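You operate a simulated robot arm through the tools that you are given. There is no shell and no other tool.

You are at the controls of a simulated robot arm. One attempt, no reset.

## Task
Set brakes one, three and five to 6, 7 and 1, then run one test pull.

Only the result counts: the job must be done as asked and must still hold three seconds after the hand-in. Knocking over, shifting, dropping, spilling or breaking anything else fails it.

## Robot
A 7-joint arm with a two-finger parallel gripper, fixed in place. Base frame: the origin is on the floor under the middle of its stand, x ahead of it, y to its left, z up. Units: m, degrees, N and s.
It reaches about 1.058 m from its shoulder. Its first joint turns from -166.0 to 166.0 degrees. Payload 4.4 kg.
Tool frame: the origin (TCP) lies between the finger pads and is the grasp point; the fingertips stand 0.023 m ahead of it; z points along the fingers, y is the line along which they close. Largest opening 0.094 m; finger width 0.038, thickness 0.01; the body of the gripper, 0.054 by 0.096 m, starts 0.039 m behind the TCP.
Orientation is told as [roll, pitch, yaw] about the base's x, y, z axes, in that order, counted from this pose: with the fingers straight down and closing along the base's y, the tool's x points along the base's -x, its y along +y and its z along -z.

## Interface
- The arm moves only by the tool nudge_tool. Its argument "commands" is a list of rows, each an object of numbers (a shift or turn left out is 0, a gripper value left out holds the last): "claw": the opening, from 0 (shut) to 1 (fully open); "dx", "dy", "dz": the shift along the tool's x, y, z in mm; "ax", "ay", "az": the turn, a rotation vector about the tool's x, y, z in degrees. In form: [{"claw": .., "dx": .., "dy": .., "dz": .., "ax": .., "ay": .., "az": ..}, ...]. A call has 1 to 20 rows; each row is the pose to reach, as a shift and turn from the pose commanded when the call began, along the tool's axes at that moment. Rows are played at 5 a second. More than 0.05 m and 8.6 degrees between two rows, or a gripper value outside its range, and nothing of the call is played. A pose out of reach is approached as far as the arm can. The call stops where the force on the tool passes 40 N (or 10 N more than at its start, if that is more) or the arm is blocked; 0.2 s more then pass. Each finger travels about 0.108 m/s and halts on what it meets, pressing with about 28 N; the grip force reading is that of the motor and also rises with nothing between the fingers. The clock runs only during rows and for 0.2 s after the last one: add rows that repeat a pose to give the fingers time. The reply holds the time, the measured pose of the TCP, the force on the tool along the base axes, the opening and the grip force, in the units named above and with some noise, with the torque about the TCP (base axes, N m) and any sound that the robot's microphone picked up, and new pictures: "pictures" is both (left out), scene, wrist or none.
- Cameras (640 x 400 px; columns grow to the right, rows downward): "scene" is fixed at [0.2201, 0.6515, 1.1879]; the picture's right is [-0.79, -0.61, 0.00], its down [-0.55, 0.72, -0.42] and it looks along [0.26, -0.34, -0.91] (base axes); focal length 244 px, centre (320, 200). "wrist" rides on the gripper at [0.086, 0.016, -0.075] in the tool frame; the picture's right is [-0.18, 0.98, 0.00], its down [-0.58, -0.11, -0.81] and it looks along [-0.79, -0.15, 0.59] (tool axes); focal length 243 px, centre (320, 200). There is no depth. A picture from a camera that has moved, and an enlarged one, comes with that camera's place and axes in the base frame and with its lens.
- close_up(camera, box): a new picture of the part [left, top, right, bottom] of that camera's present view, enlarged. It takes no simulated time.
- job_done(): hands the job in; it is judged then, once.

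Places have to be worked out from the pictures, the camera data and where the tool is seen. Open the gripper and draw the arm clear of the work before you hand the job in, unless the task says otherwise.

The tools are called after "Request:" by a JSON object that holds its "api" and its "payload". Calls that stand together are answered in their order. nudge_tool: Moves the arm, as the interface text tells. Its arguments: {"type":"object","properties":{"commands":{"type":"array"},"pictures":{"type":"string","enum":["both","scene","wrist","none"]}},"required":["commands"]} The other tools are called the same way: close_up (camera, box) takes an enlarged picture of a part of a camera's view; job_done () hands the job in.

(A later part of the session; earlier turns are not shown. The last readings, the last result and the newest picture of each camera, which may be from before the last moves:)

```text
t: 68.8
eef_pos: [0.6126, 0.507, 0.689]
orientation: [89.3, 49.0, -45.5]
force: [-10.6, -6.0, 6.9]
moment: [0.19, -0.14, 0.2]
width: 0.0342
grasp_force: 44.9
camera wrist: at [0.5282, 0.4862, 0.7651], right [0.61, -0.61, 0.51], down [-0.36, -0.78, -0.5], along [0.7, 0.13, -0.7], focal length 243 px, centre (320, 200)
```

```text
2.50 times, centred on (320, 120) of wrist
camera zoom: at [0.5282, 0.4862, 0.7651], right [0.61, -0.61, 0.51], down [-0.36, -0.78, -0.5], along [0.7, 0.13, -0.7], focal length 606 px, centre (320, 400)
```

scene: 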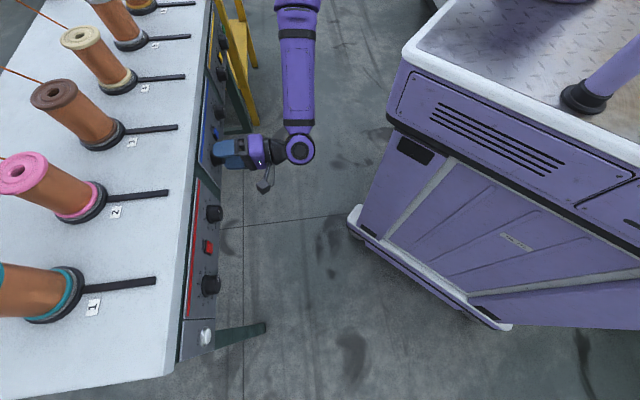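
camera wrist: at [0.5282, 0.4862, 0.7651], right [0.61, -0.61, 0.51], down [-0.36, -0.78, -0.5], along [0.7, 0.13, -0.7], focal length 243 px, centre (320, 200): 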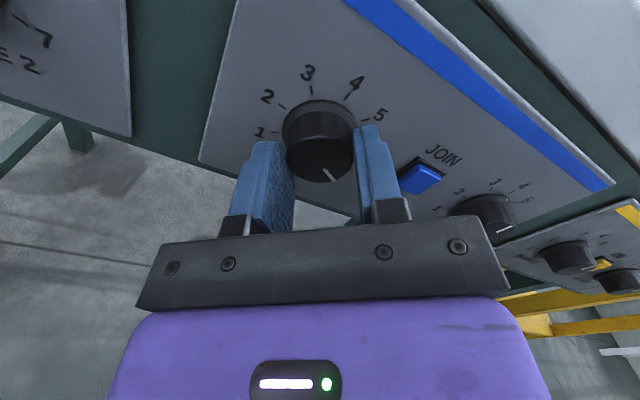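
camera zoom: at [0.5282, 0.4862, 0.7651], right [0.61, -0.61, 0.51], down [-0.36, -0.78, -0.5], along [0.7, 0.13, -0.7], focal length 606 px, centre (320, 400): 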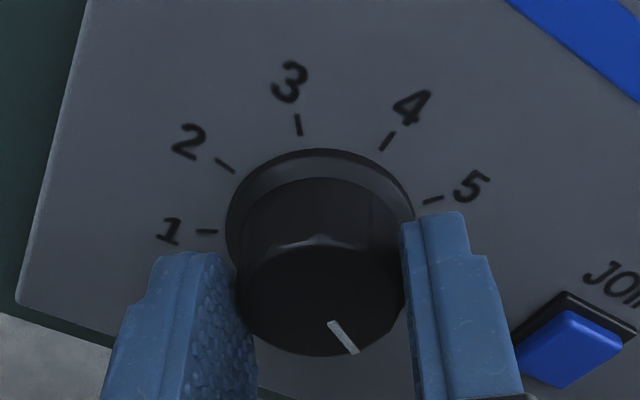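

In total 119° of the 120° is turned. I'll add 1°, then release, back off 50 mm, and roll level to inspect.

Request:
{"api": "nudge_tool", "payload": {"commands": [{"claw": 0.3, "az": 1}, {"claw": 0.3, "az": 1}], "pictures": "none"}}

Request:
{"api": "nudge_tool", "payload": {"commands": [{"claw": 0.45}, {"claw": 0.6}, {"claw": 0.64}, {"claw": 0.64}, {"claw": 0.64, "dz": -12}, {"claw": 0.64, "dz": -25}, {"claw": 0.64, "dz": -38}, {"claw": 0.64, "dz": -50}, {"dz": -50, "az": 8}, {"dz": -50, "az": 16}, {"dz": -50, "az": 24}, {"dz": -50, "az": 32}, {"dz": -50, "az": 40}, {"dz": -50, "az": 40}], "pictures": "both"}}

Request:
{"api": "close_up", "payload": {"camera": "wrist", "box": [230, 20, 410, 160]}}

Request:
{"api": "close_up", "payload": {"camera": "scene", "box": [190, 90, 250, 190]}}

```text
t: 69.4
eef_pos: [0.6115, 0.507, 0.6879]
orientation: [89.5, 49.9, -45.4]
force: [-14.4, -12.2, 11.4]
moment: [-0.04, -0.3, -0.08]
width: 0.0342
grasp_force: 44.8
```

```text
t: 72.4
eef_pos: [0.5776, 0.4716, 0.688]
orientation: [-7.5, 89.6, -142.3]
force: [0.8, 0.1, -0.4]
moment: [0.01, -0.05, 0.03]
width: 0.0601
grasp_force: 0.2
camera wrist: at [0.5361, 0.4084, 0.7756], right [0.69, -0.7, -0.19], down [-0.65, -0.5, -0.58], along [0.31, 0.52, -0.8], focal length 243 px, centre (320, 200)
```

scene: 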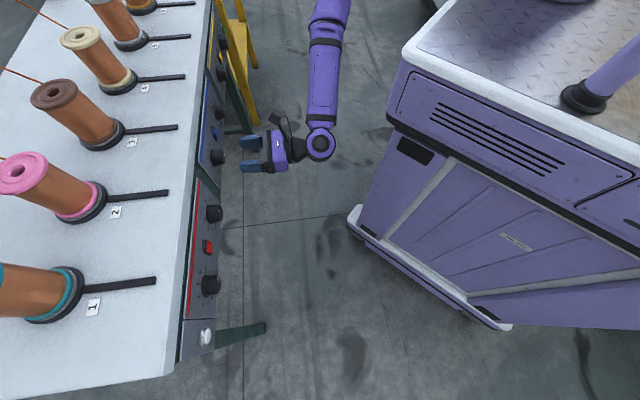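
wrist: 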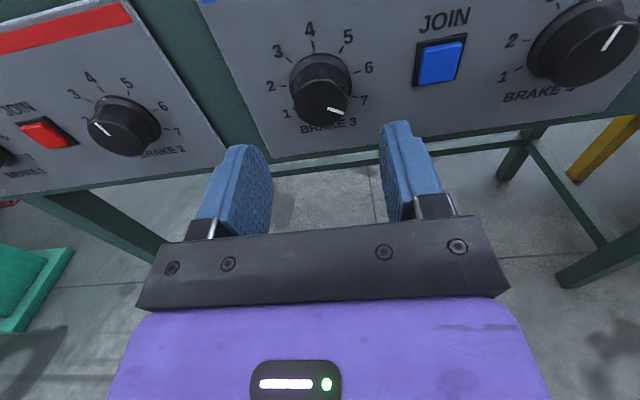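

```text
2.86 times, centred on (320, 90) of wrist
camera zoom: at [0.5361, 0.4084, 0.7756], right [0.69, -0.7, -0.19], down [-0.65, -0.5, -0.58], along [0.31, 0.52, -0.8], focal length 693 px, centre (320, 514)
```

zoom: 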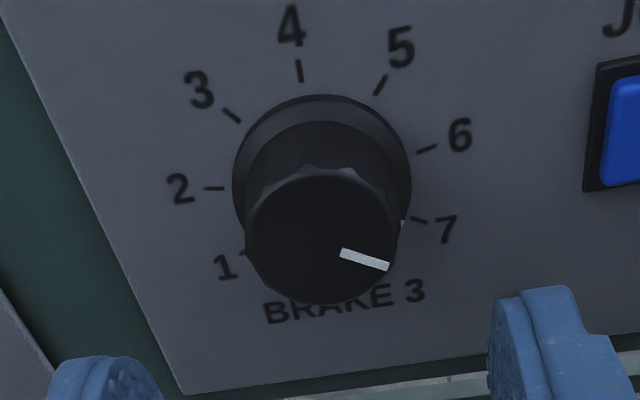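

```text
4.00 times, centred on (220, 140) of scene
camera zoom: at [0.2201, 0.6515, 1.1879], right [-0.79, -0.61, 0.0], down [-0.55, 0.72, -0.42], along [0.26, -0.34, -0.91], focal length 977 px, centre (720, 440)
```

zoom: 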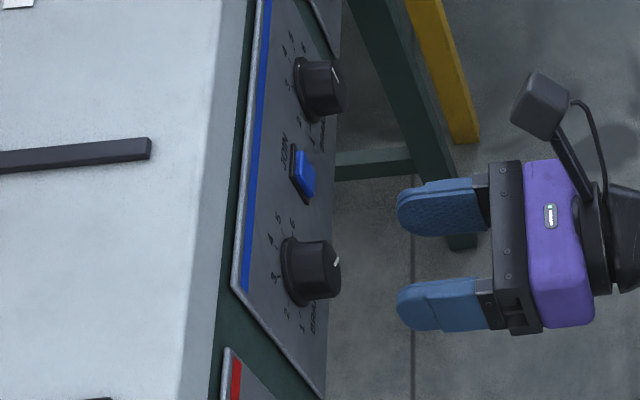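

Brake 3 appears at 7. I'll zoom in harder to verify the pointer and skirt mark against the 7 tick.

Request:
{"api": "close_up", "payload": {"camera": "wrist", "box": [280, 40, 370, 130]}}

```text
4.44 times, centred on (325, 85) of wrist
camera zoom: at [0.5361, 0.4084, 0.7756], right [0.69, -0.7, -0.19], down [-0.65, -0.5, -0.58], along [0.31, 0.52, -0.8], focal length 1078 px, centre (298, 711)
```

zoom: 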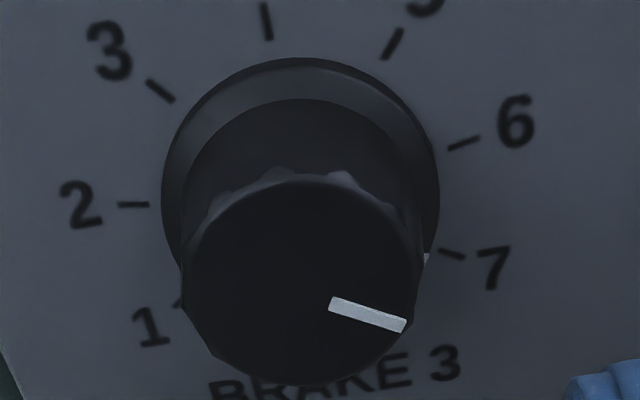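

At high zoom the pointer measures about 119.5°, so brake 3 reads 7. Now I'll slide 300 mm further along the panel to brake 5 at the same stand-off.

Request:
{"api": "nudge_tool", "payload": {"commands": [{"dy": 30}, {"dy": 60}, {"dy": 90}, {"dy": 120}, {"dy": 150}, {"dy": 180}, {"dy": 210}, {"dy": 240}, {"dy": 270}, {"dy": 300}, {"dy": 300}], "pictures": "both"}}

Request:
{"api": "close_up", "payload": {"camera": "wrist", "box": [230, 20, 410, 160]}}

```text
t: 74.8
eef_pos: [0.7904, 0.259, 0.6894]
orientation: [3.1, 89.6, -131.9]
force: [-0.5, 1.1, -0.2]
moment: [-0.02, -0.01, 0.03]
width: 0.0602
grasp_force: 0.1
camera wrist: at [0.7493, 0.1957, 0.7767], right [0.69, -0.7, -0.18], down [-0.65, -0.5, -0.58], along [0.31, 0.52, -0.8], focal length 243 px, centre (320, 200)
```

scene: 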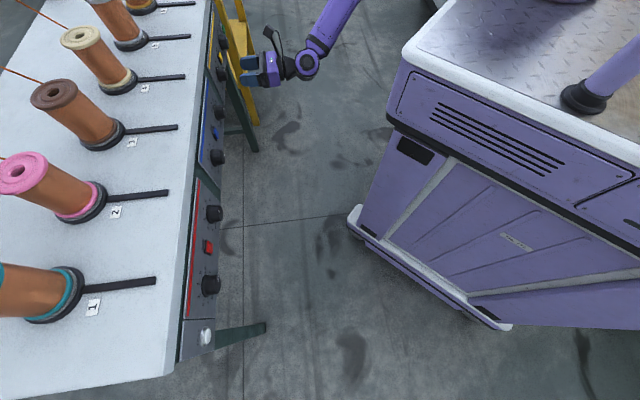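
wrist: 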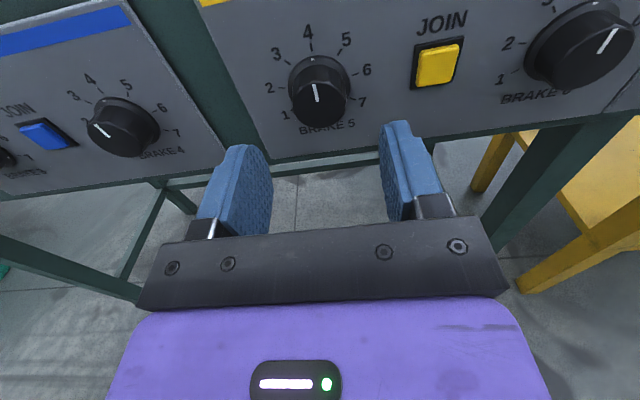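

```text
2.86 times, centred on (320, 90) of wrist
camera zoom: at [0.7493, 0.1957, 0.7767], right [0.69, -0.7, -0.18], down [-0.65, -0.5, -0.58], along [0.31, 0.52, -0.8], focal length 693 px, centre (320, 514)
```

zoom: 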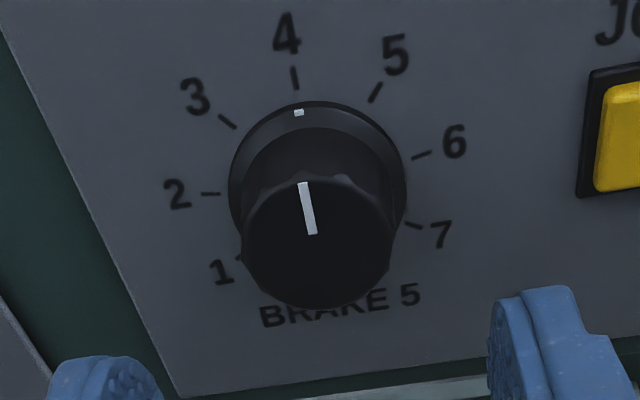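

Brake 5 is at 4, and the stand-off matches the others. I'll correct about 1.3 mm left and down, roll to −15°, and advance 49 mm around the cap.

Request:
{"api": "nudge_tool", "payload": {"commands": [{"claw": 0.64, "dx": -1.3, "dy": -1.3, "az": -5}, {"claw": 0.64, "dx": -1.3, "dy": -1.3, "az": -10}, {"claw": 0.64, "dx": -1.3, "dy": -1.3, "az": -15}, {"claw": 0.64, "dx": -1.3, "dy": -1.3, "dz": 10, "az": -15}, {"claw": 0.64, "dx": -1.3, "dy": -1.3, "dz": 20, "az": -15}, {"claw": 0.64, "dx": -1.3, "dy": -1.3, "dz": 30, "az": -15}, {"claw": 0.64, "dx": -1.3, "dy": -1.3, "dz": 40, "az": -15}, {"claw": 0.64, "dx": -1.3, "dy": -1.3, "dz": 49, "az": -15}, {"claw": 0.64, "dx": -1.3, "dy": -1.3, "dz": 49, "az": -15}], "pictures": "both"}}

Request:
{"api": "close_up", "payload": {"camera": "wrist", "box": [220, 40, 420, 200]}}

Request:
{"api": "close_up", "payload": {"camera": "scene", "box": [195, 30, 285, 100]}}

```text
t: 76.8
eef_pos: [0.8233, 0.296, 0.686]
orientation: [88.3, 75.0, -46.5]
force: [-0.4, 0.7, 0.6]
moment: [-0.03, -0.03, 0.01]
width: 0.0599
grasp_force: 0.1
camera wrist: at [0.7659, 0.2483, 0.7747], right [0.71, -0.7, 0.08], down [-0.54, -0.61, -0.58], along [0.46, 0.37, -0.81], focal length 243 px, centre (320, 200)
```

scene: 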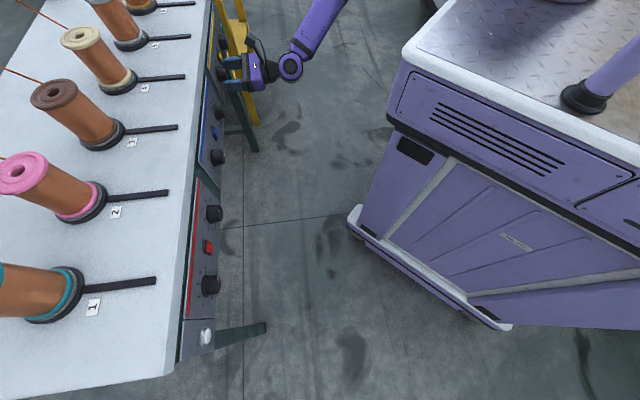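
wrist: 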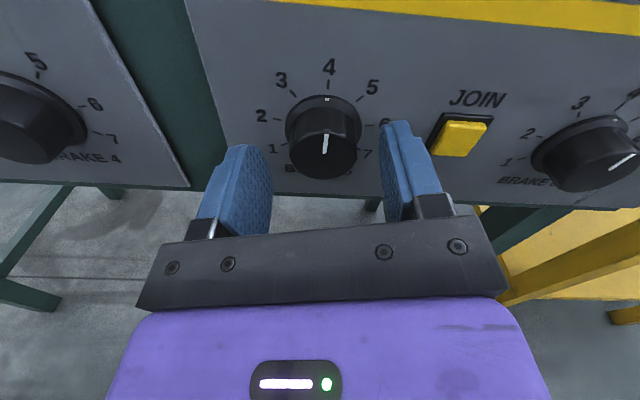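

```text
2.50 times, centred on (320, 120) of wrist
camera zoom: at [0.7659, 0.2483, 0.7747], right [0.71, -0.7, 0.08], down [-0.54, -0.61, -0.58], along [0.46, 0.37, -0.81], focal length 606 px, centre (320, 400)
```

zoom: 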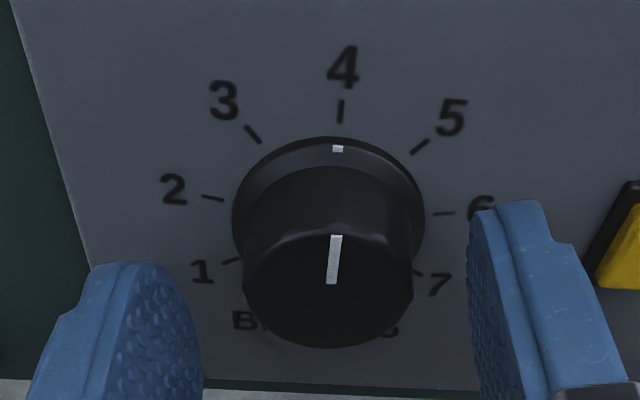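

```text
5.71 times, centred on (240, 65) of scene
camera zoom: at [0.2201, 0.6515, 1.1879], right [-0.79, -0.61, 0.0], down [-0.55, 0.72, -0.42], along [0.26, -0.34, -0.91], focal length 1396 px, centre (777, 971)
```

zoom: 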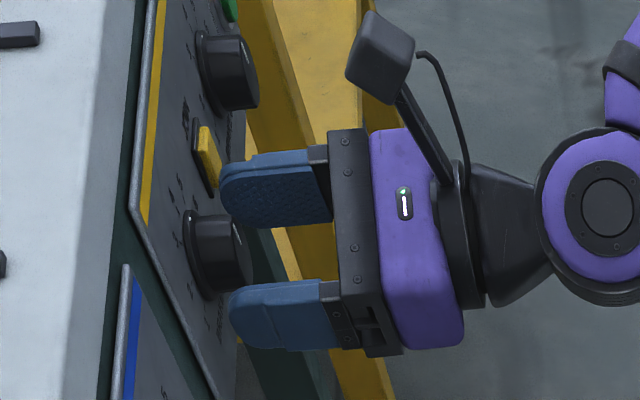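

At close range the knob is about 1–2 mm off in both tool axes. I'll correct by (1.2, 1.7) mm, grip, and turn counter-clockwise in short pieces.

Request:
{"api": "nudge_tool", "payload": {"commands": [{"claw": 0.6, "dx": 1.2, "dy": 1.7}, {"claw": 0.5, "dx": 1.2, "dy": 1.7}, {"claw": 0.4, "dx": 1.2, "dy": 1.7}, {"claw": 0.3, "dx": 1.2, "dy": 1.7}, {"claw": 0.3, "dx": 1.2, "dy": 1.7}, {"claw": 0.3, "dx": 1.2, "dy": 1.7}], "pictures": "none"}}

Request:
{"api": "nudge_tool", "payload": {"commands": [{"claw": 0.3, "az": -3}, {"claw": 0.3, "az": -6}, {"claw": 0.3, "az": -9}, {"claw": 0.3, "az": -12}, {"claw": 0.3, "az": -15}, {"claw": 0.3, "az": -15}], "pictures": "wrist"}}

Request:
{"api": "close_up", "payload": {"camera": "scene", "box": [205, 30, 245, 65]}}

```text
t: 78.2
eef_pos: [0.8239, 0.295, 0.6895]
orientation: [88.5, 75.0, -46.5]
force: [0.1, 0.9, 0.9]
moment: [-0.01, 0.03, -0.05]
width: 0.0337
grasp_force: 45.4
```

```text
t: 79.6
eef_pos: [0.824, 0.2961, 0.6878]
orientation: [89.1, 59.8, -45.6]
force: [-3.9, 2.3, -0.9]
moment: [-0.13, 0.11, -0.09]
width: 0.034
grasp_force: 44.7
camera wrist: at [0.7512, 0.2629, 0.7717], right [0.67, -0.66, 0.33], down [-0.43, -0.71, -0.55], along [0.6, 0.22, -0.76], focal length 243 px, centre (320, 200)
```

wrist: 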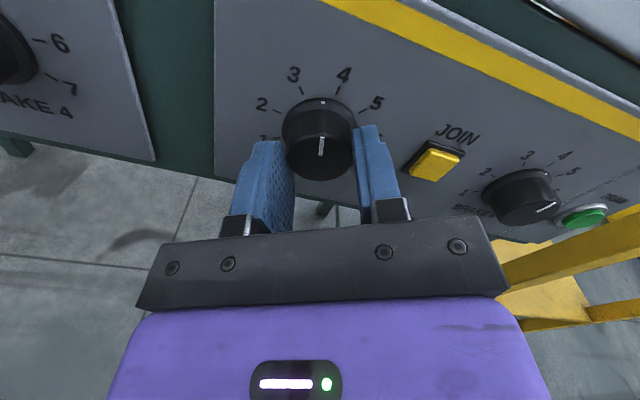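

```text
11.43 times, centred on (225, 48) of scene
camera zoom: at [0.2201, 0.6515, 1.1879], right [-0.79, -0.61, 0.0], down [-0.55, 0.72, -0.42], along [0.26, -0.34, -0.91], focal length 2792 px, centre (1406, 1943)
```

zoom: 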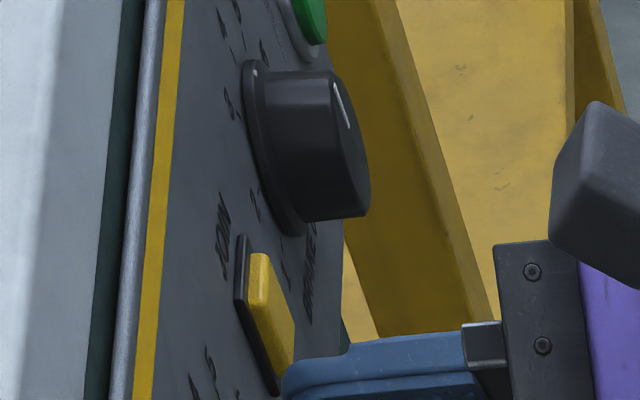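

Force is only about 5 N and brake 6 still points to 4. I'll continue counter-clockwise.

Request:
{"api": "nudge_tool", "payload": {"commands": [{"claw": 0.3, "az": -3}, {"claw": 0.3, "az": -6}, {"claw": 0.3, "az": -9}, {"claw": 0.3, "az": -12}, {"claw": 0.3, "az": -15}, {"claw": 0.3, "az": -18}, {"claw": 0.3, "az": -21}, {"claw": 0.3, "az": -25}, {"claw": 0.3, "az": -25}], "pictures": "none"}}

Request:
{"api": "nudge_tool", "payload": {"commands": [{"claw": 0.3, "az": -3}, {"claw": 0.3, "az": -6}, {"claw": 0.3, "az": -9}, {"claw": 0.3, "az": -12}, {"claw": 0.3, "az": -15}, {"claw": 0.3, "az": -18}, {"claw": 0.3, "az": -20}, {"claw": 0.3, "az": -20}], "pictures": "both"}}

Request:
{"api": "close_up", "payload": {"camera": "scene", "box": [205, 30, 245, 65]}}

```text
t: 81.6
eef_pos: [0.8247, 0.2945, 0.6877]
orientation: [89.4, 34.9, -45.4]
force: [2.8, -2.3, -14.2]
moment: [-0.35, 0.36, 0.0]
width: 0.0339
grasp_force: 45.5
```

```text
t: 83.4
eef_pos: [0.8249, 0.2934, 0.689]
orientation: [89.5, 14.9, -45.1]
force: [-11.2, -20.5, -6.2]
moment: [-0.02, 0.09, -0.34]
width: 0.034
grasp_force: 45.5
camera wrist: at [0.7155, 0.298, 0.7268], right [0.31, -0.3, 0.9], down [-0.19, -0.95, -0.25], along [0.93, -0.1, -0.35], focal length 243 px, centre (320, 200)
```

scene: 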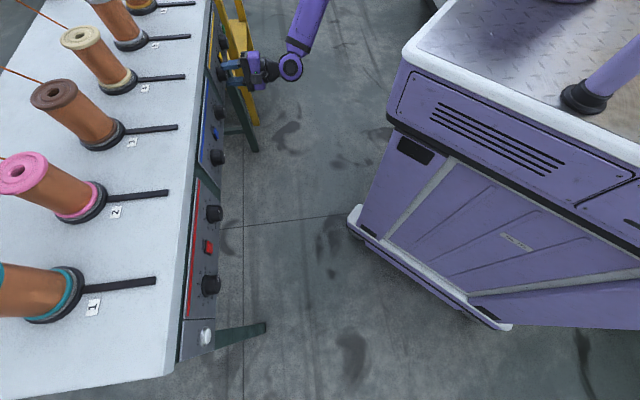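
wrist: 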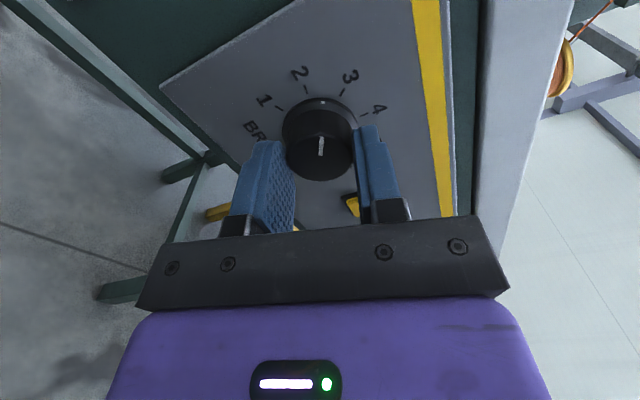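

```text
11.43 times, centred on (225, 48) of scene
camera zoom: at [0.2201, 0.6515, 1.1879], right [-0.79, -0.61, 0.0], down [-0.55, 0.72, -0.42], along [0.26, -0.34, -0.91], focal length 2792 px, centre (1406, 1943)
```

zoom: 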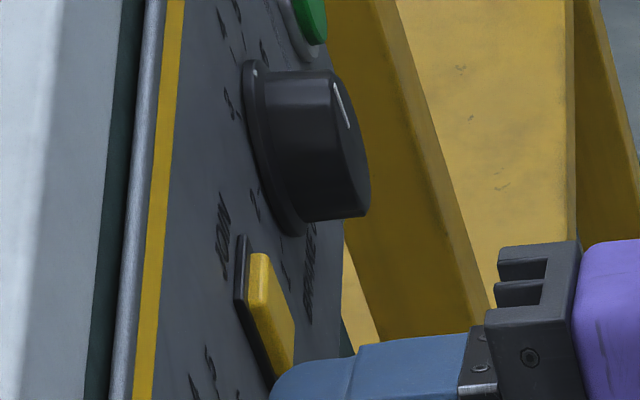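

Brake 5 has turned −60° and brake 6 is unchanged. I'll release, roll the open hand back +60° around the knob, and re-centre for the second half.

Request:
{"api": "nudge_tool", "payload": {"commands": [{"claw": 0.45}, {"claw": 0.6}, {"claw": 0.64}, {"claw": 0.64}, {"claw": 0.64, "az": 6}, {"claw": 0.64, "az": 13}, {"claw": 0.64, "az": 20}, {"claw": 0.64, "az": 27}, {"claw": 0.64, "az": 34}, {"claw": 0.64, "az": 41}, {"claw": 0.64, "az": 48}, {"claw": 0.64, "az": 54}, {"claw": 0.64, "az": 60}, {"claw": 0.64, "az": 60}], "pictures": "wrist"}}

Request:
{"api": "close_up", "payload": {"camera": "wrist", "box": [220, 40, 420, 200]}}

```text
t: 86.4
eef_pos: [0.8245, 0.2924, 0.689]
orientation: [88.5, 75.0, -46.5]
force: [-0.3, 0.5, 0.6]
moment: [-0.01, 0.0, 0.0]
width: 0.06
grasp_force: 0.0
camera wrist: at [0.7668, 0.2469, 0.777], right [0.71, -0.7, 0.08], down [-0.54, -0.61, -0.58], along [0.46, 0.37, -0.81], focal length 243 px, centre (320, 200)
```

wrist: 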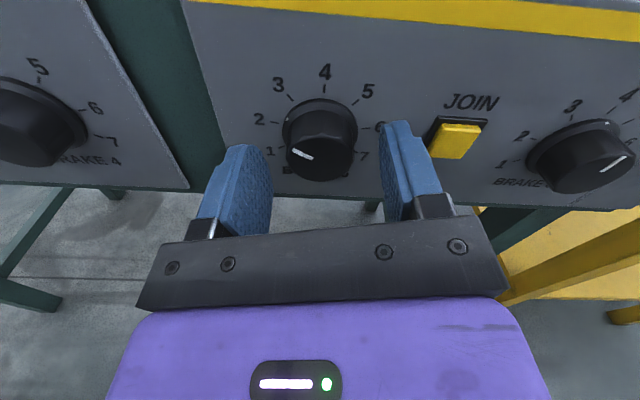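

```text
2.50 times, centred on (320, 120) of wrist
camera zoom: at [0.7668, 0.2469, 0.777], right [0.71, -0.7, 0.08], down [-0.54, -0.61, -0.58], along [0.46, 0.37, -0.81], focal length 606 px, centre (320, 400)
```

zoom: 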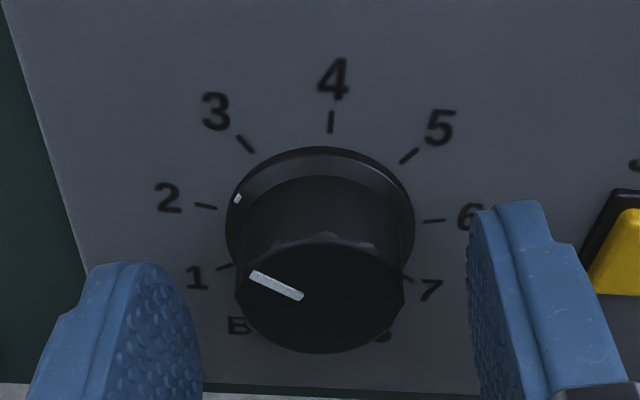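

The pointer sits midway between 2 and 3 as expected, and centring is within 0.5 mm. I'll grip and turn the remaining −60°.

Request:
{"api": "nudge_tool", "payload": {"commands": [{"claw": 0.5}, {"claw": 0.4}, {"claw": 0.3}, {"claw": 0.3}, {"claw": 0.3}], "pictures": "none"}}

Request:
{"api": "nudge_tool", "payload": {"commands": [{"claw": 0.3, "az": -3}, {"claw": 0.3, "az": -6}, {"claw": 0.3, "az": -9}, {"claw": 0.3, "az": -12}, {"claw": 0.3, "az": -15}, {"claw": 0.3, "az": -18}, {"claw": 0.3, "az": -21}, {"claw": 0.3, "az": -21}], "pictures": "none"}}

Request:
{"api": "nudge_tool", "payload": {"commands": [{"claw": 0.3, "az": -3}, {"claw": 0.3, "az": -6}, {"claw": 0.3, "az": -9}, {"claw": 0.3, "az": -12}, {"claw": 0.3, "az": -15}, {"claw": 0.3, "az": -18}, {"claw": 0.3, "az": -20}, {"claw": 0.3, "az": -20}], "pictures": "none"}}

```text
t: 87.6
eef_pos: [0.8232, 0.2935, 0.6885]
orientation: [88.4, 75.0, -46.5]
force: [-0.2, 0.5, -0.3]
moment: [0.0, 0.01, -0.03]
width: 0.034
grasp_force: 45.0
```

```text
t: 89.4
eef_pos: [0.8235, 0.2938, 0.6896]
orientation: [89.2, 53.9, -45.5]
force: [-14.7, -7.3, 1.6]
moment: [0.01, 0.03, 0.17]
width: 0.0344
grasp_force: 44.9
```

```text
t: 91.2
eef_pos: [0.8242, 0.2939, 0.6886]
orientation: [89.6, 33.8, -45.2]
force: [-11.3, -0.5, -3.8]
moment: [0.06, -0.09, 0.75]
width: 0.0341
grasp_force: 45.2
```

About 18.7° remain, and the forces are modest. I'll finish the turn and look.

Request:
{"api": "nudge_tool", "payload": {"commands": [{"claw": 0.3, "az": -3}, {"claw": 0.3, "az": -6}, {"claw": 0.3, "az": -9}, {"claw": 0.3, "az": -12}, {"claw": 0.3, "az": -15}, {"claw": 0.3, "az": -17}, {"claw": 0.3, "az": -18.7}, {"claw": 0.3, "az": -18.7}], "pictures": "wrist"}}

Request:
{"api": "close_up", "payload": {"camera": "wrist", "box": [220, 40, 420, 200]}}

```text
t: 93.0
eef_pos: [0.8246, 0.2939, 0.6883]
orientation: [89.6, 15.3, -45.0]
force: [-9.9, 4.8, -12.8]
moment: [0.01, 0.61, -0.19]
width: 0.0343
grasp_force: 45.1
camera wrist: at [0.7153, 0.298, 0.7276], right [0.31, -0.3, 0.9], down [-0.19, -0.95, -0.25], along [0.93, -0.09, -0.36], focal length 243 px, centre (320, 200)
```

wrist: 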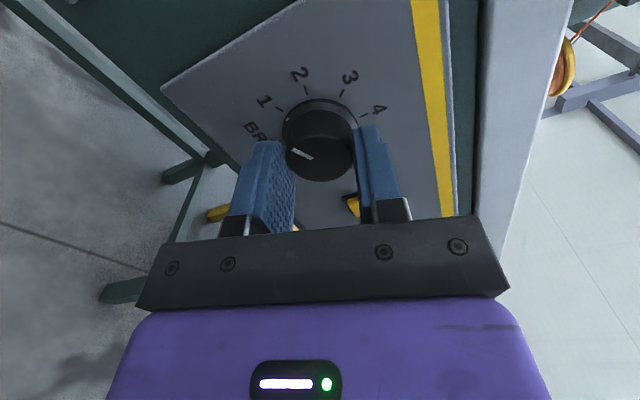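

```text
2.50 times, centred on (320, 120) of wrist
camera zoom: at [0.7153, 0.298, 0.7276], right [0.31, -0.3, 0.9], down [-0.19, -0.95, -0.25], along [0.93, -0.09, -0.36], focal length 606 px, centre (320, 400)
```

zoom: 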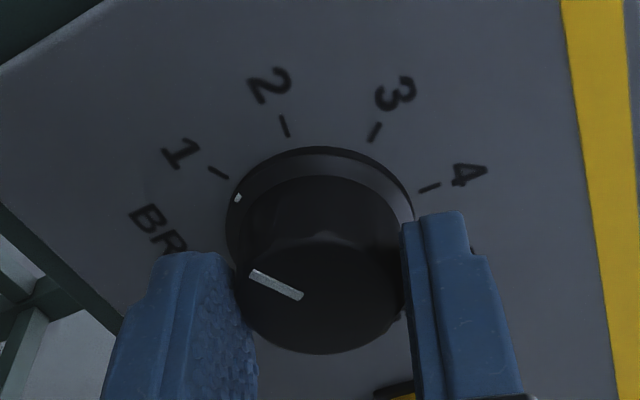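

The pointer measures about −120°, which is position 1. I'll release, back off 50 mm, roll level, and verify.

Request:
{"api": "nudge_tool", "payload": {"commands": [{"claw": 0.45}, {"claw": 0.6}, {"claw": 0.64}, {"claw": 0.64}, {"claw": 0.64, "dz": -12}, {"claw": 0.64, "dz": -25}, {"claw": 0.64, "dz": -38}, {"claw": 0.64, "dz": -50}, {"dz": -50, "az": 8}, {"dz": -50, "az": 16}, {"dz": -50, "az": 24}, {"dz": -50, "az": 32}, {"dz": -50, "az": 40}, {"dz": -50, "az": 48}, {"dz": -50, "az": 56}, {"dz": -50, "az": 64}, {"dz": -50, "az": 72}, {"dz": -50, "az": 75}, {"dz": -50, "az": 75}], "pictures": "both"}}

Request:
{"api": "close_up", "payload": {"camera": "wrist", "box": [280, 40, 370, 130]}}

Request:
{"api": "close_up", "payload": {"camera": "wrist", "box": [480, 0, 640, 120]}}

Request:
{"api": "close_up", "payload": {"camera": "wrist", "box": [0, 50, 200, 200]}}

```text
t: 97.0
eef_pos: [0.7894, 0.2606, 0.6889]
orientation: [-37.4, 89.5, -172.5]
force: [0.3, -1.1, 0.2]
moment: [0.01, 0.01, 0.01]
width: 0.0602
grasp_force: 0.1
camera wrist: at [0.7478, 0.196, 0.7764], right [0.69, -0.69, -0.19], down [-0.65, -0.49, -0.57], along [0.31, 0.52, -0.8], focal length 243 px, centre (320, 200)
```

scene: 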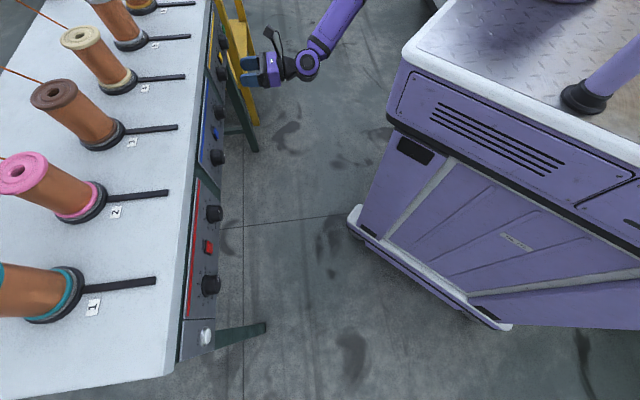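
wrist: 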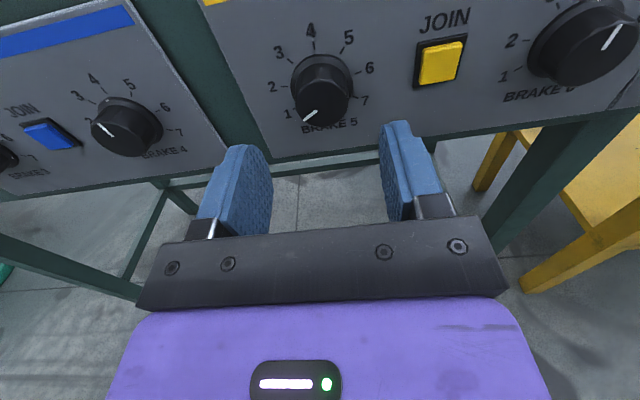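

```text
4.44 times, centred on (325, 85) of wrist
camera zoom: at [0.7478, 0.196, 0.7764], right [0.69, -0.69, -0.19], down [-0.65, -0.49, -0.57], along [0.31, 0.52, -0.8], focal length 1078 px, centre (298, 711)
```

zoom: 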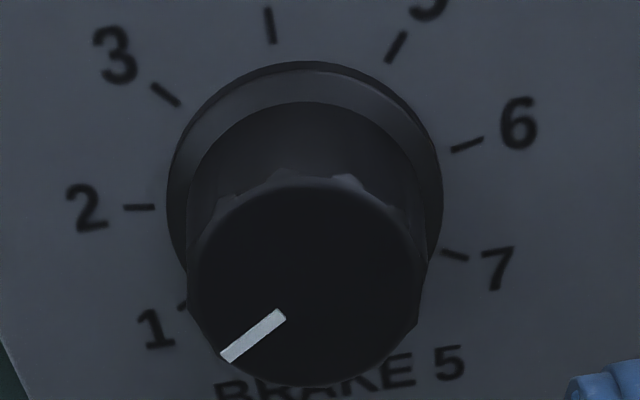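

```text
3.33 times, centred on (560, 60) of wrist
camera zoom: at [0.7478, 0.196, 0.7764], right [0.69, -0.69, -0.19], down [-0.65, -0.49, -0.57], along [0.31, 0.52, -0.8], focal length 809 px, centre (-480, 667)
```

zoom: 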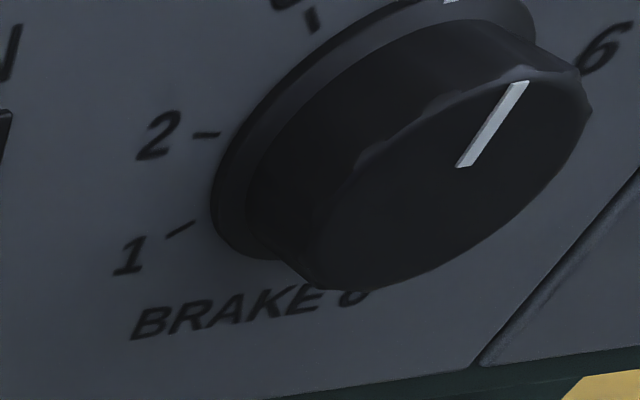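

```text
2.67 times, centred on (100, 125) of wrist
camera zoom: at [0.7478, 0.196, 0.7764], right [0.69, -0.69, -0.19], down [-0.65, -0.49, -0.57], along [0.31, 0.52, -0.8], focal length 647 px, centre (907, 400)
```

zoom: 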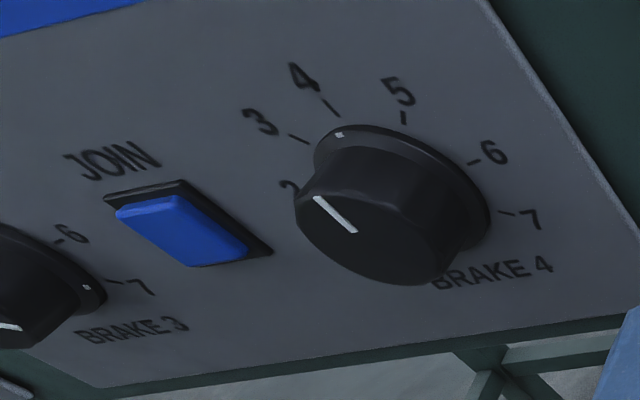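

Brake 5 reads 1 (measured −119.6°), while brakes 4 and 6 remain at 4. Next I'll travel back 600 mm along the panel at the same stand-off toward brake 1 and TEST.

Request:
{"api": "nudge_tool", "payload": {"commands": [{"dy": -30}, {"dy": -60}, {"dy": -90}, {"dy": -120}, {"dy": -150}, {"dy": -180}, {"dy": -210}, {"dy": -240}, {"dy": -270}, {"dy": -300}, {"dy": -330}, {"dy": -360}, {"dy": -390}, {"dy": -420}, {"dy": -450}, {"dy": -480}, {"dy": -510}, {"dy": -540}, {"dy": -570}, {"dy": -600}], "pictures": "both"}}

Request:
{"api": "close_up", "payload": {"camera": "wrist", "box": [160, 20, 400, 180]}}

```text
t: 101.2
eef_pos: [0.3637, 0.6812, 0.6952]
orientation: [-31.3, 89.6, -166.4]
force: [0.8, -0.3, 0.1]
moment: [-0.02, 0.05, 0.0]
width: 0.06
grasp_force: 0.1
camera wrist: at [0.3226, 0.6176, 0.7822], right [0.69, -0.7, -0.19], down [-0.65, -0.49, -0.58], along [0.31, 0.52, -0.8], focal length 243 px, centre (320, 200)
```

scene: 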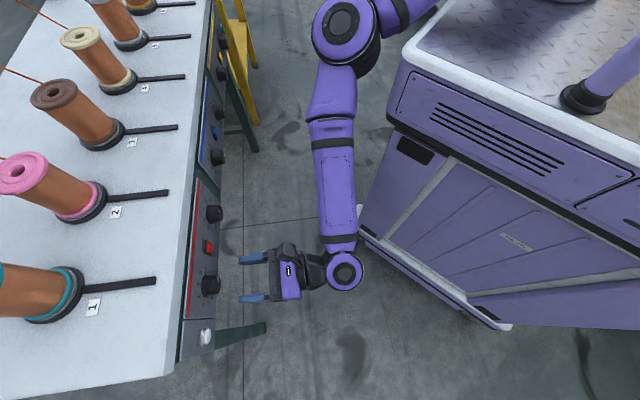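
wrist: 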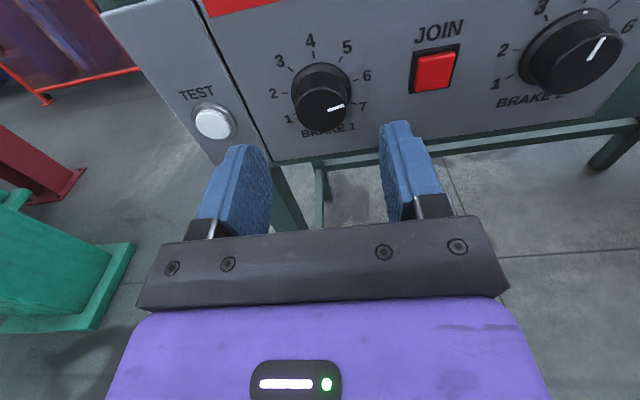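

```text
2.50 times, centred on (280, 100) of wrist
camera zoom: at [0.3226, 0.6176, 0.7822], right [0.69, -0.7, -0.19], down [-0.65, -0.49, -0.58], along [0.31, 0.52, -0.8], focal length 606 px, centre (420, 450)
```

zoom: 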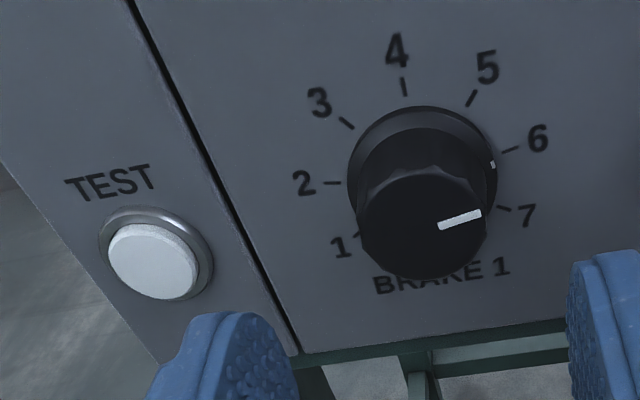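

Brake 1 still reads 6. The TEST button cap, about 27 mm across, is roughly 85 mm left and 12 mm below the tool axis, with its face about 80 mm ahead. I'll move in front of it and close the fingers.

Request:
{"api": "nudge_tool", "payload": {"commands": [{"claw": 0.64, "dx": -3, "dy": -21}, {"claw": 0.4, "dx": -6, "dy": -42}, {"claw": 0.2, "dx": -9, "dy": -63}, {"claw": 0, "dx": -12, "dy": -84.5}, {"claw": 0, "dx": -12, "dy": -84.5}, {"claw": 0, "dx": -12, "dy": -84.5}], "pictures": "both"}}

Request:
{"api": "close_up", "payload": {"camera": "wrist", "box": [230, 40, 410, 200]}}

Request:
{"api": "close_up", "payload": {"camera": "scene", "box": [180, 290, 290, 370]}}

```text
t: 101.9
eef_pos: [0.4015, 0.7034, 0.6951]
orientation: [-63.0, 89.2, 158.0]
force: [-79.6, -63.6, -21.3]
moment: [-0.41, 0.14, 2.08]
width: 0.021
grasp_force: 1.6
stopped in row 3: the force on the tool passed its limit at 74 N (the readings are from after the stop); the commanded pose is now the measured one
camera wrist: at [0.3566, 0.6416, 0.782], right [0.64, -0.74, -0.2], down [-0.69, -0.44, -0.57], along [0.34, 0.5, -0.79], focal length 243 px, centre (320, 200)
```

scene: 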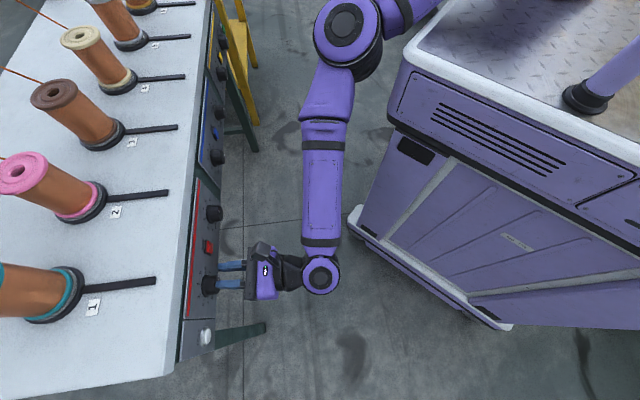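
wrist: 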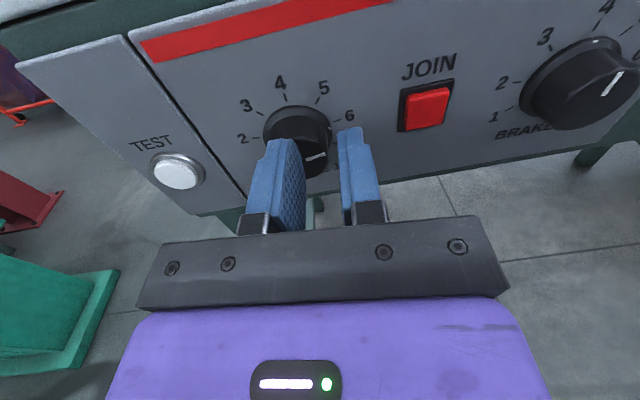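

```text
2.50 times, centred on (320, 120) of wrist
camera zoom: at [0.3566, 0.6416, 0.782], right [0.64, -0.74, -0.2], down [-0.69, -0.44, -0.57], along [0.34, 0.5, -0.79], focal length 606 px, centre (320, 400)
```

zoom: 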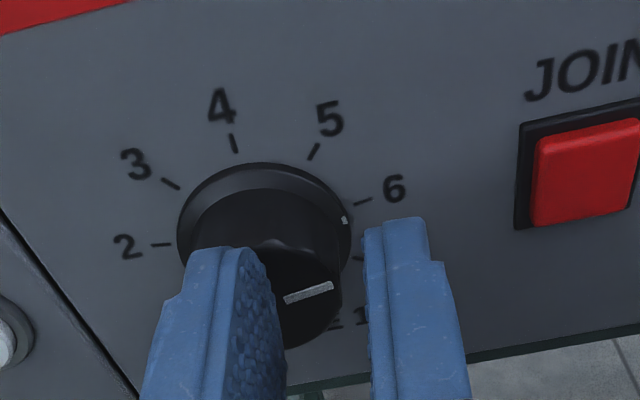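

```text
5.00 times, centred on (235, 330) of scene
camera zoom: at [0.2201, 0.6515, 1.1879], right [-0.79, -0.61, 0.0], down [-0.55, 0.72, -0.42], along [0.26, -0.34, -0.91], focal length 1221 px, centre (745, -450)
```

zoom: 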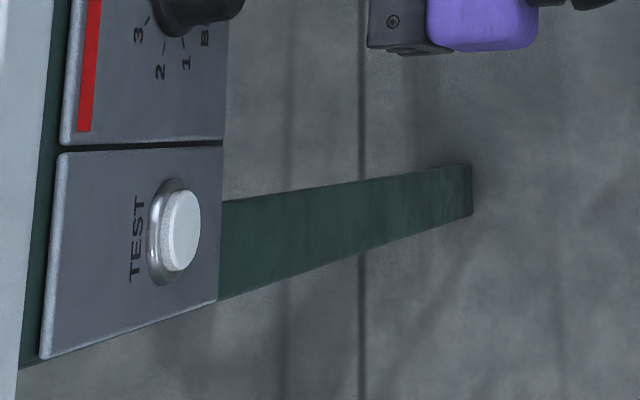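

The arm jumped branches and pushed a finger onto knob 1 with about 100 N. I'll back straight off right away and then check the knob.

Request:
{"api": "nudge_tool", "payload": {"commands": [{"claw": 0.22, "dz": -8}, {"claw": 0.22, "dz": -18}, {"claw": 0.22, "dz": -30}, {"claw": 0.22, "dz": -42}, {"claw": 0.22, "dz": -54}, {"claw": 0.22, "dz": -54}], "pictures": "both"}}

Request:
{"api": "close_up", "payload": {"camera": "wrist", "box": [160, 20, 400, 180]}}

Request:
{"api": "close_up", "payload": {"camera": "scene", "box": [180, 250, 260, 360]}}

```text
t: 103.3
eef_pos: [0.3592, 0.6756, 0.7022]
orientation: [-131.1, 89.2, 89.7]
force: [0.1, -0.6, -0.5]
moment: [-0.01, 0.02, 0.02]
width: 0.0206
grasp_force: 0.1
camera wrist: at [0.3123, 0.6129, 0.7884], right [0.64, -0.74, -0.19], down [-0.68, -0.44, -0.59], along [0.35, 0.51, -0.79], focal length 243 px, centre (320, 200)
```

scene: 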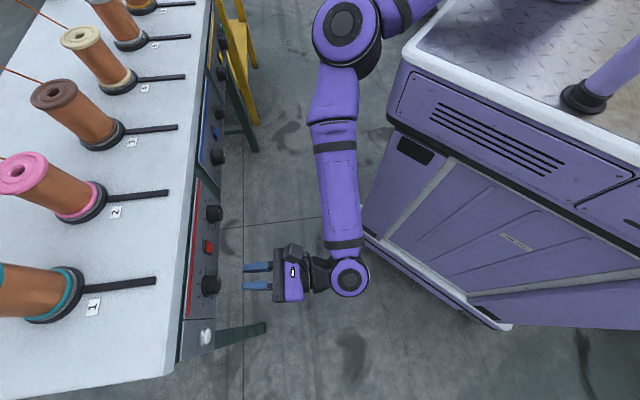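
wrist: 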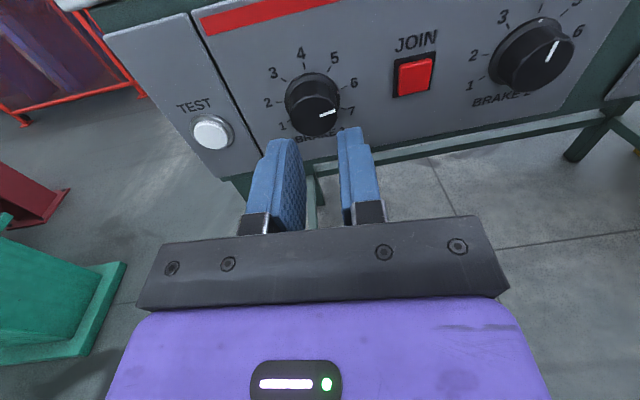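

```text
2.50 times, centred on (280, 100) of wrist
camera zoom: at [0.3123, 0.6129, 0.7884], right [0.64, -0.74, -0.19], down [-0.68, -0.44, -0.59], along [0.35, 0.51, -0.79], focal length 606 px, centre (420, 450)
```

zoom: 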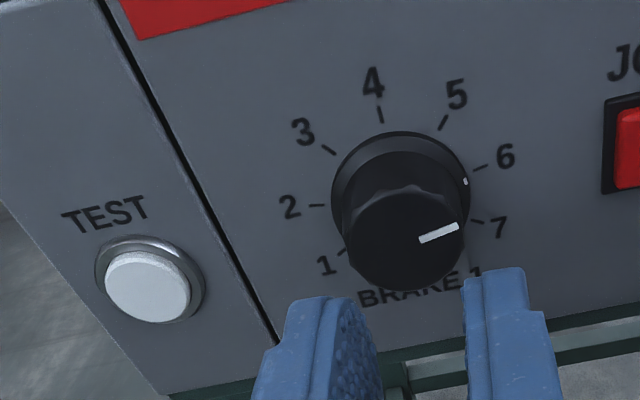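

```text
3.64 times, centred on (220, 305) of scene
camera zoom: at [0.2201, 0.6515, 1.1879], right [-0.79, -0.61, 0.0], down [-0.55, 0.72, -0.42], along [0.26, -0.34, -0.91], focal length 888 px, centre (684, -182)
```

zoom: 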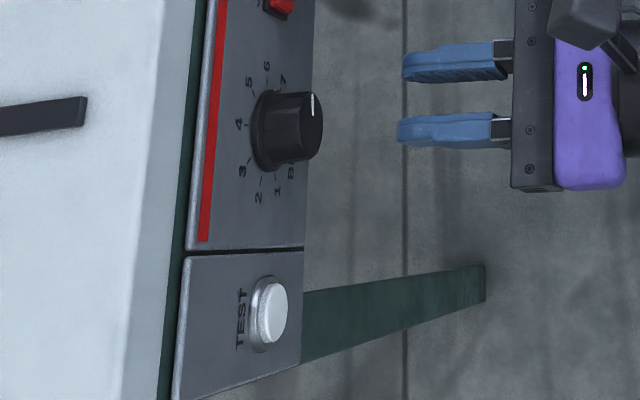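

Knob 1 still points to 6 and TEST is untouched. Positive roll and leftward motion run into a wrist limit while negative roll was free, so I'll back off a bit more and roll to −80° before going to TEST.

Request:
{"api": "nudge_tool", "payload": {"commands": [{"dz": -8}, {"dz": -16, "az": -8}, {"dz": -20, "az": -16}, {"dz": -20, "az": -24}, {"dz": -20, "az": -32}, {"dz": -20, "az": -40}, {"dz": -20, "az": -48}, {"dz": -20, "az": -56}, {"dz": -20, "az": -64}, {"dz": -20, "az": -72}, {"dz": -20, "az": -80}, {"dz": -20, "az": -80}], "pictures": "both"}}

```text
t: 105.9
eef_pos: [0.3376, 0.6587, 0.6949]
orientation: [90.1, 10.1, -49.0]
force: [0.4, 0.8, 0.5]
moment: [-0.01, -0.01, -0.02]
width: 0.0207
grasp_force: 0.1
camera wrist: at [0.2274, 0.6728, 0.7261], right [0.23, -0.27, 0.93], down [-0.25, -0.95, -0.21], along [0.94, -0.18, -0.29], focal length 243 px, centre (320, 200)
```

scene: 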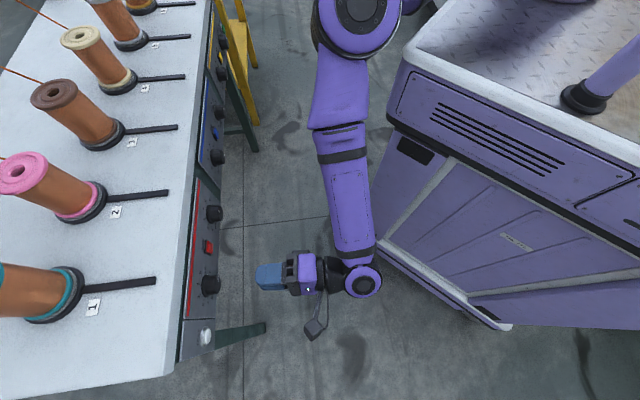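
wrist: 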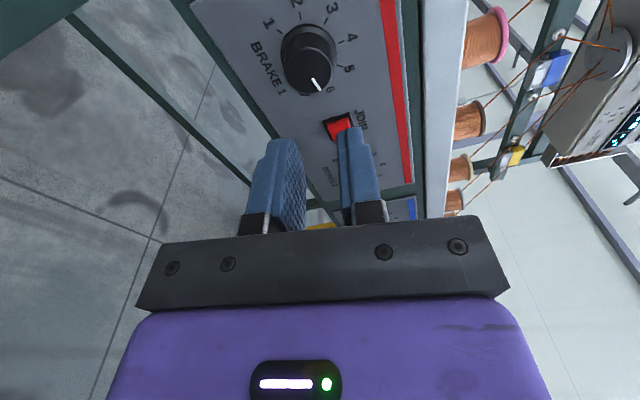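

At −80° roll the arm is stable, with the hand yawed 4° off. I'll fix the yaw and move left toward TEST in small rows, staying about 90 mm off the panel.

Request:
{"api": "nudge_tool", "payload": {"commands": [{"ax": 0.35, "ay": 2}, {"ax": 0.7, "ay": 3.94}, {"ax": 0.7, "ay": 3.94}], "pictures": "none"}}

Request:
{"api": "nudge_tool", "payload": {"commands": [{"claw": 0.1, "dx": 8}, {"claw": 0, "dx": 16, "dy": -4}, {"claw": 0, "dx": 24, "dy": -8}, {"claw": 0, "dx": 32, "dy": -12}, {"claw": 0, "dx": 40, "dy": -12}, {"claw": 0, "dx": 40, "dy": -12}], "pictures": "wrist"}}

```text
t: 106.7
eef_pos: [0.3379, 0.6602, 0.6938]
orientation: [90.0, 10.3, -45.1]
force: [-0.4, -0.6, 0.2]
moment: [0.02, 0.0, 0.02]
width: 0.0209
grasp_force: 0.0
```

```text
t: 108.1
eef_pos: [0.3079, 0.6895, 0.6895]
orientation: [90.0, 10.3, -45.1]
force: [0.3, 0.2, 0.2]
moment: [0.0, -0.01, 0.04]
width: 0.0
grasp_force: 28.1
camera wrist: at [0.1977, 0.6953, 0.7204], right [0.25, -0.25, 0.93], down [-0.18, -0.96, -0.21], along [0.95, -0.12, -0.29], focal length 243 px, centre (320, 200)
```

wrist: 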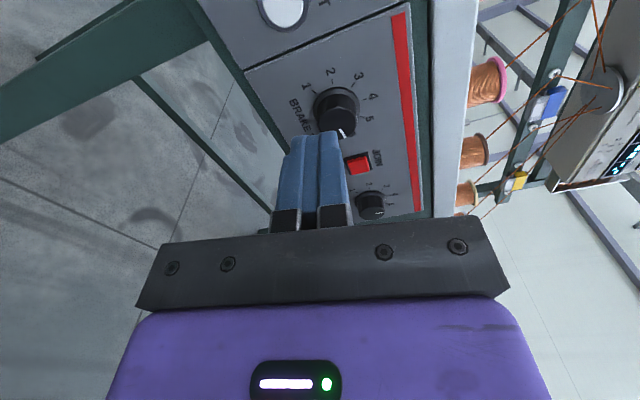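

Tracking is accurate here and the fingers are shut. I'll continue the remaining 40 mm left to face TEST.

Request:
{"api": "nudge_tool", "payload": {"commands": [{"claw": 0, "dx": 10, "dy": -4}, {"claw": 0, "dx": 20, "dy": -8}, {"claw": 0, "dx": 30, "dy": -12}, {"claw": 0, "dx": 38.2, "dy": -13.5}, {"claw": 0, "dx": 38.2, "dy": -13.5}], "pictures": "both"}}

Request:
{"api": "close_up", "payload": {"camera": "wrist", "box": [200, 0, 440, 180]}}

Request:
{"api": "close_up", "payload": {"camera": "scene", "box": [180, 290, 290, 370]}}

```text
t: 109.5
eef_pos: [0.3238, 0.7282, 0.6986]
orientation: [91.1, 10.9, -47.2]
force: [-0.8, 0.3, -0.3]
moment: [-0.02, 0.01, 0.04]
width: 0.0002
grasp_force: 28.0
stopped in row 5: the arm was blocked; the commanded pose is now the measured one
camera wrist: at [0.2124, 0.7383, 0.7292], right [0.23, -0.28, 0.93], down [-0.22, -0.95, -0.23], along [0.95, -0.15, -0.28], focal length 243 px, centre (320, 200)
```

scene: 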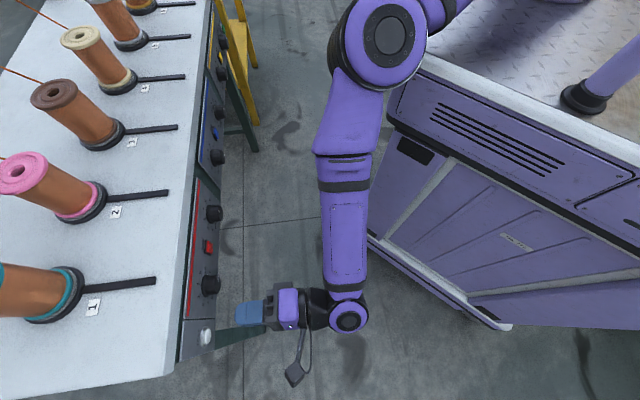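
wrist: 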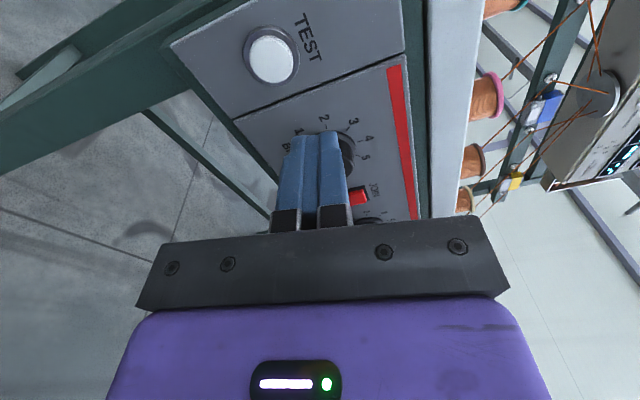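

```text
2.22 times, centred on (320, 90) of wrist
camera zoom: at [0.2124, 0.7383, 0.7292], right [0.23, -0.28, 0.93], down [-0.22, -0.95, -0.23], along [0.95, -0.15, -0.28], focal length 539 px, centre (320, 444)
```

zoom: 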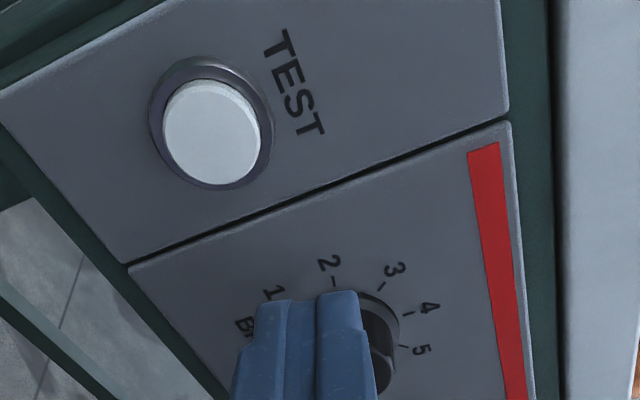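

```text
5.00 times, centred on (235, 330) of scene
camera zoom: at [0.2201, 0.6515, 1.1879], right [-0.79, -0.61, 0.0], down [-0.55, 0.72, -0.42], along [0.26, -0.34, -0.91], focal length 1221 px, centre (745, -450)
```

zoom: 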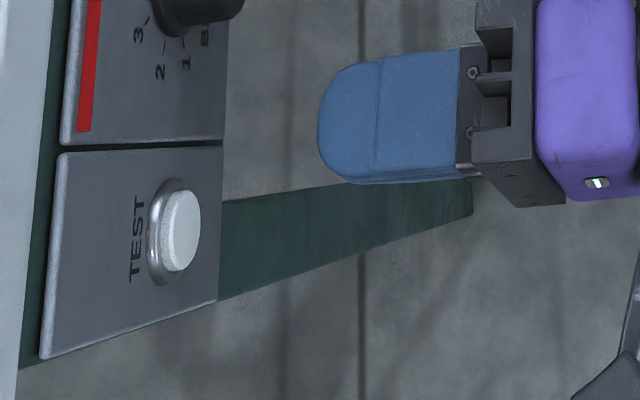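

The arm balked again at this retreated spot, with no contact, and settled at right −0.286 m, N 0.744, yaw −2°. It likes being nearer the panel, so I'll advance diagonally in small steps toward TEST, which I place about 27 mm tool +x, 24 mm −y and 74 mm ahead.

Request:
{"api": "nudge_tool", "payload": {"commands": [{"claw": 0, "dx": 2, "dy": -2, "dz": 3}, {"claw": 0, "dx": 4, "dy": -4, "dz": 6}, {"claw": 0, "dx": 6, "dy": -6, "dz": 9}, {"claw": 0, "dx": 8, "dy": -8, "dz": 12}, {"claw": 0, "dx": 8, "dy": -8, "dz": 12}], "pictures": "none"}}

```text
t: 110.9
eef_pos: [0.3453, 0.7494, 0.7038]
orientation: [92.0, 11.1, -48.2]
force: [0.0, -0.6, 0.5]
moment: [0.05, 0.0, 0.01]
width: 0.0
grasp_force: 28.4
stopped in row 5: the arm was blocked; the commanded pose is now the measured one
```

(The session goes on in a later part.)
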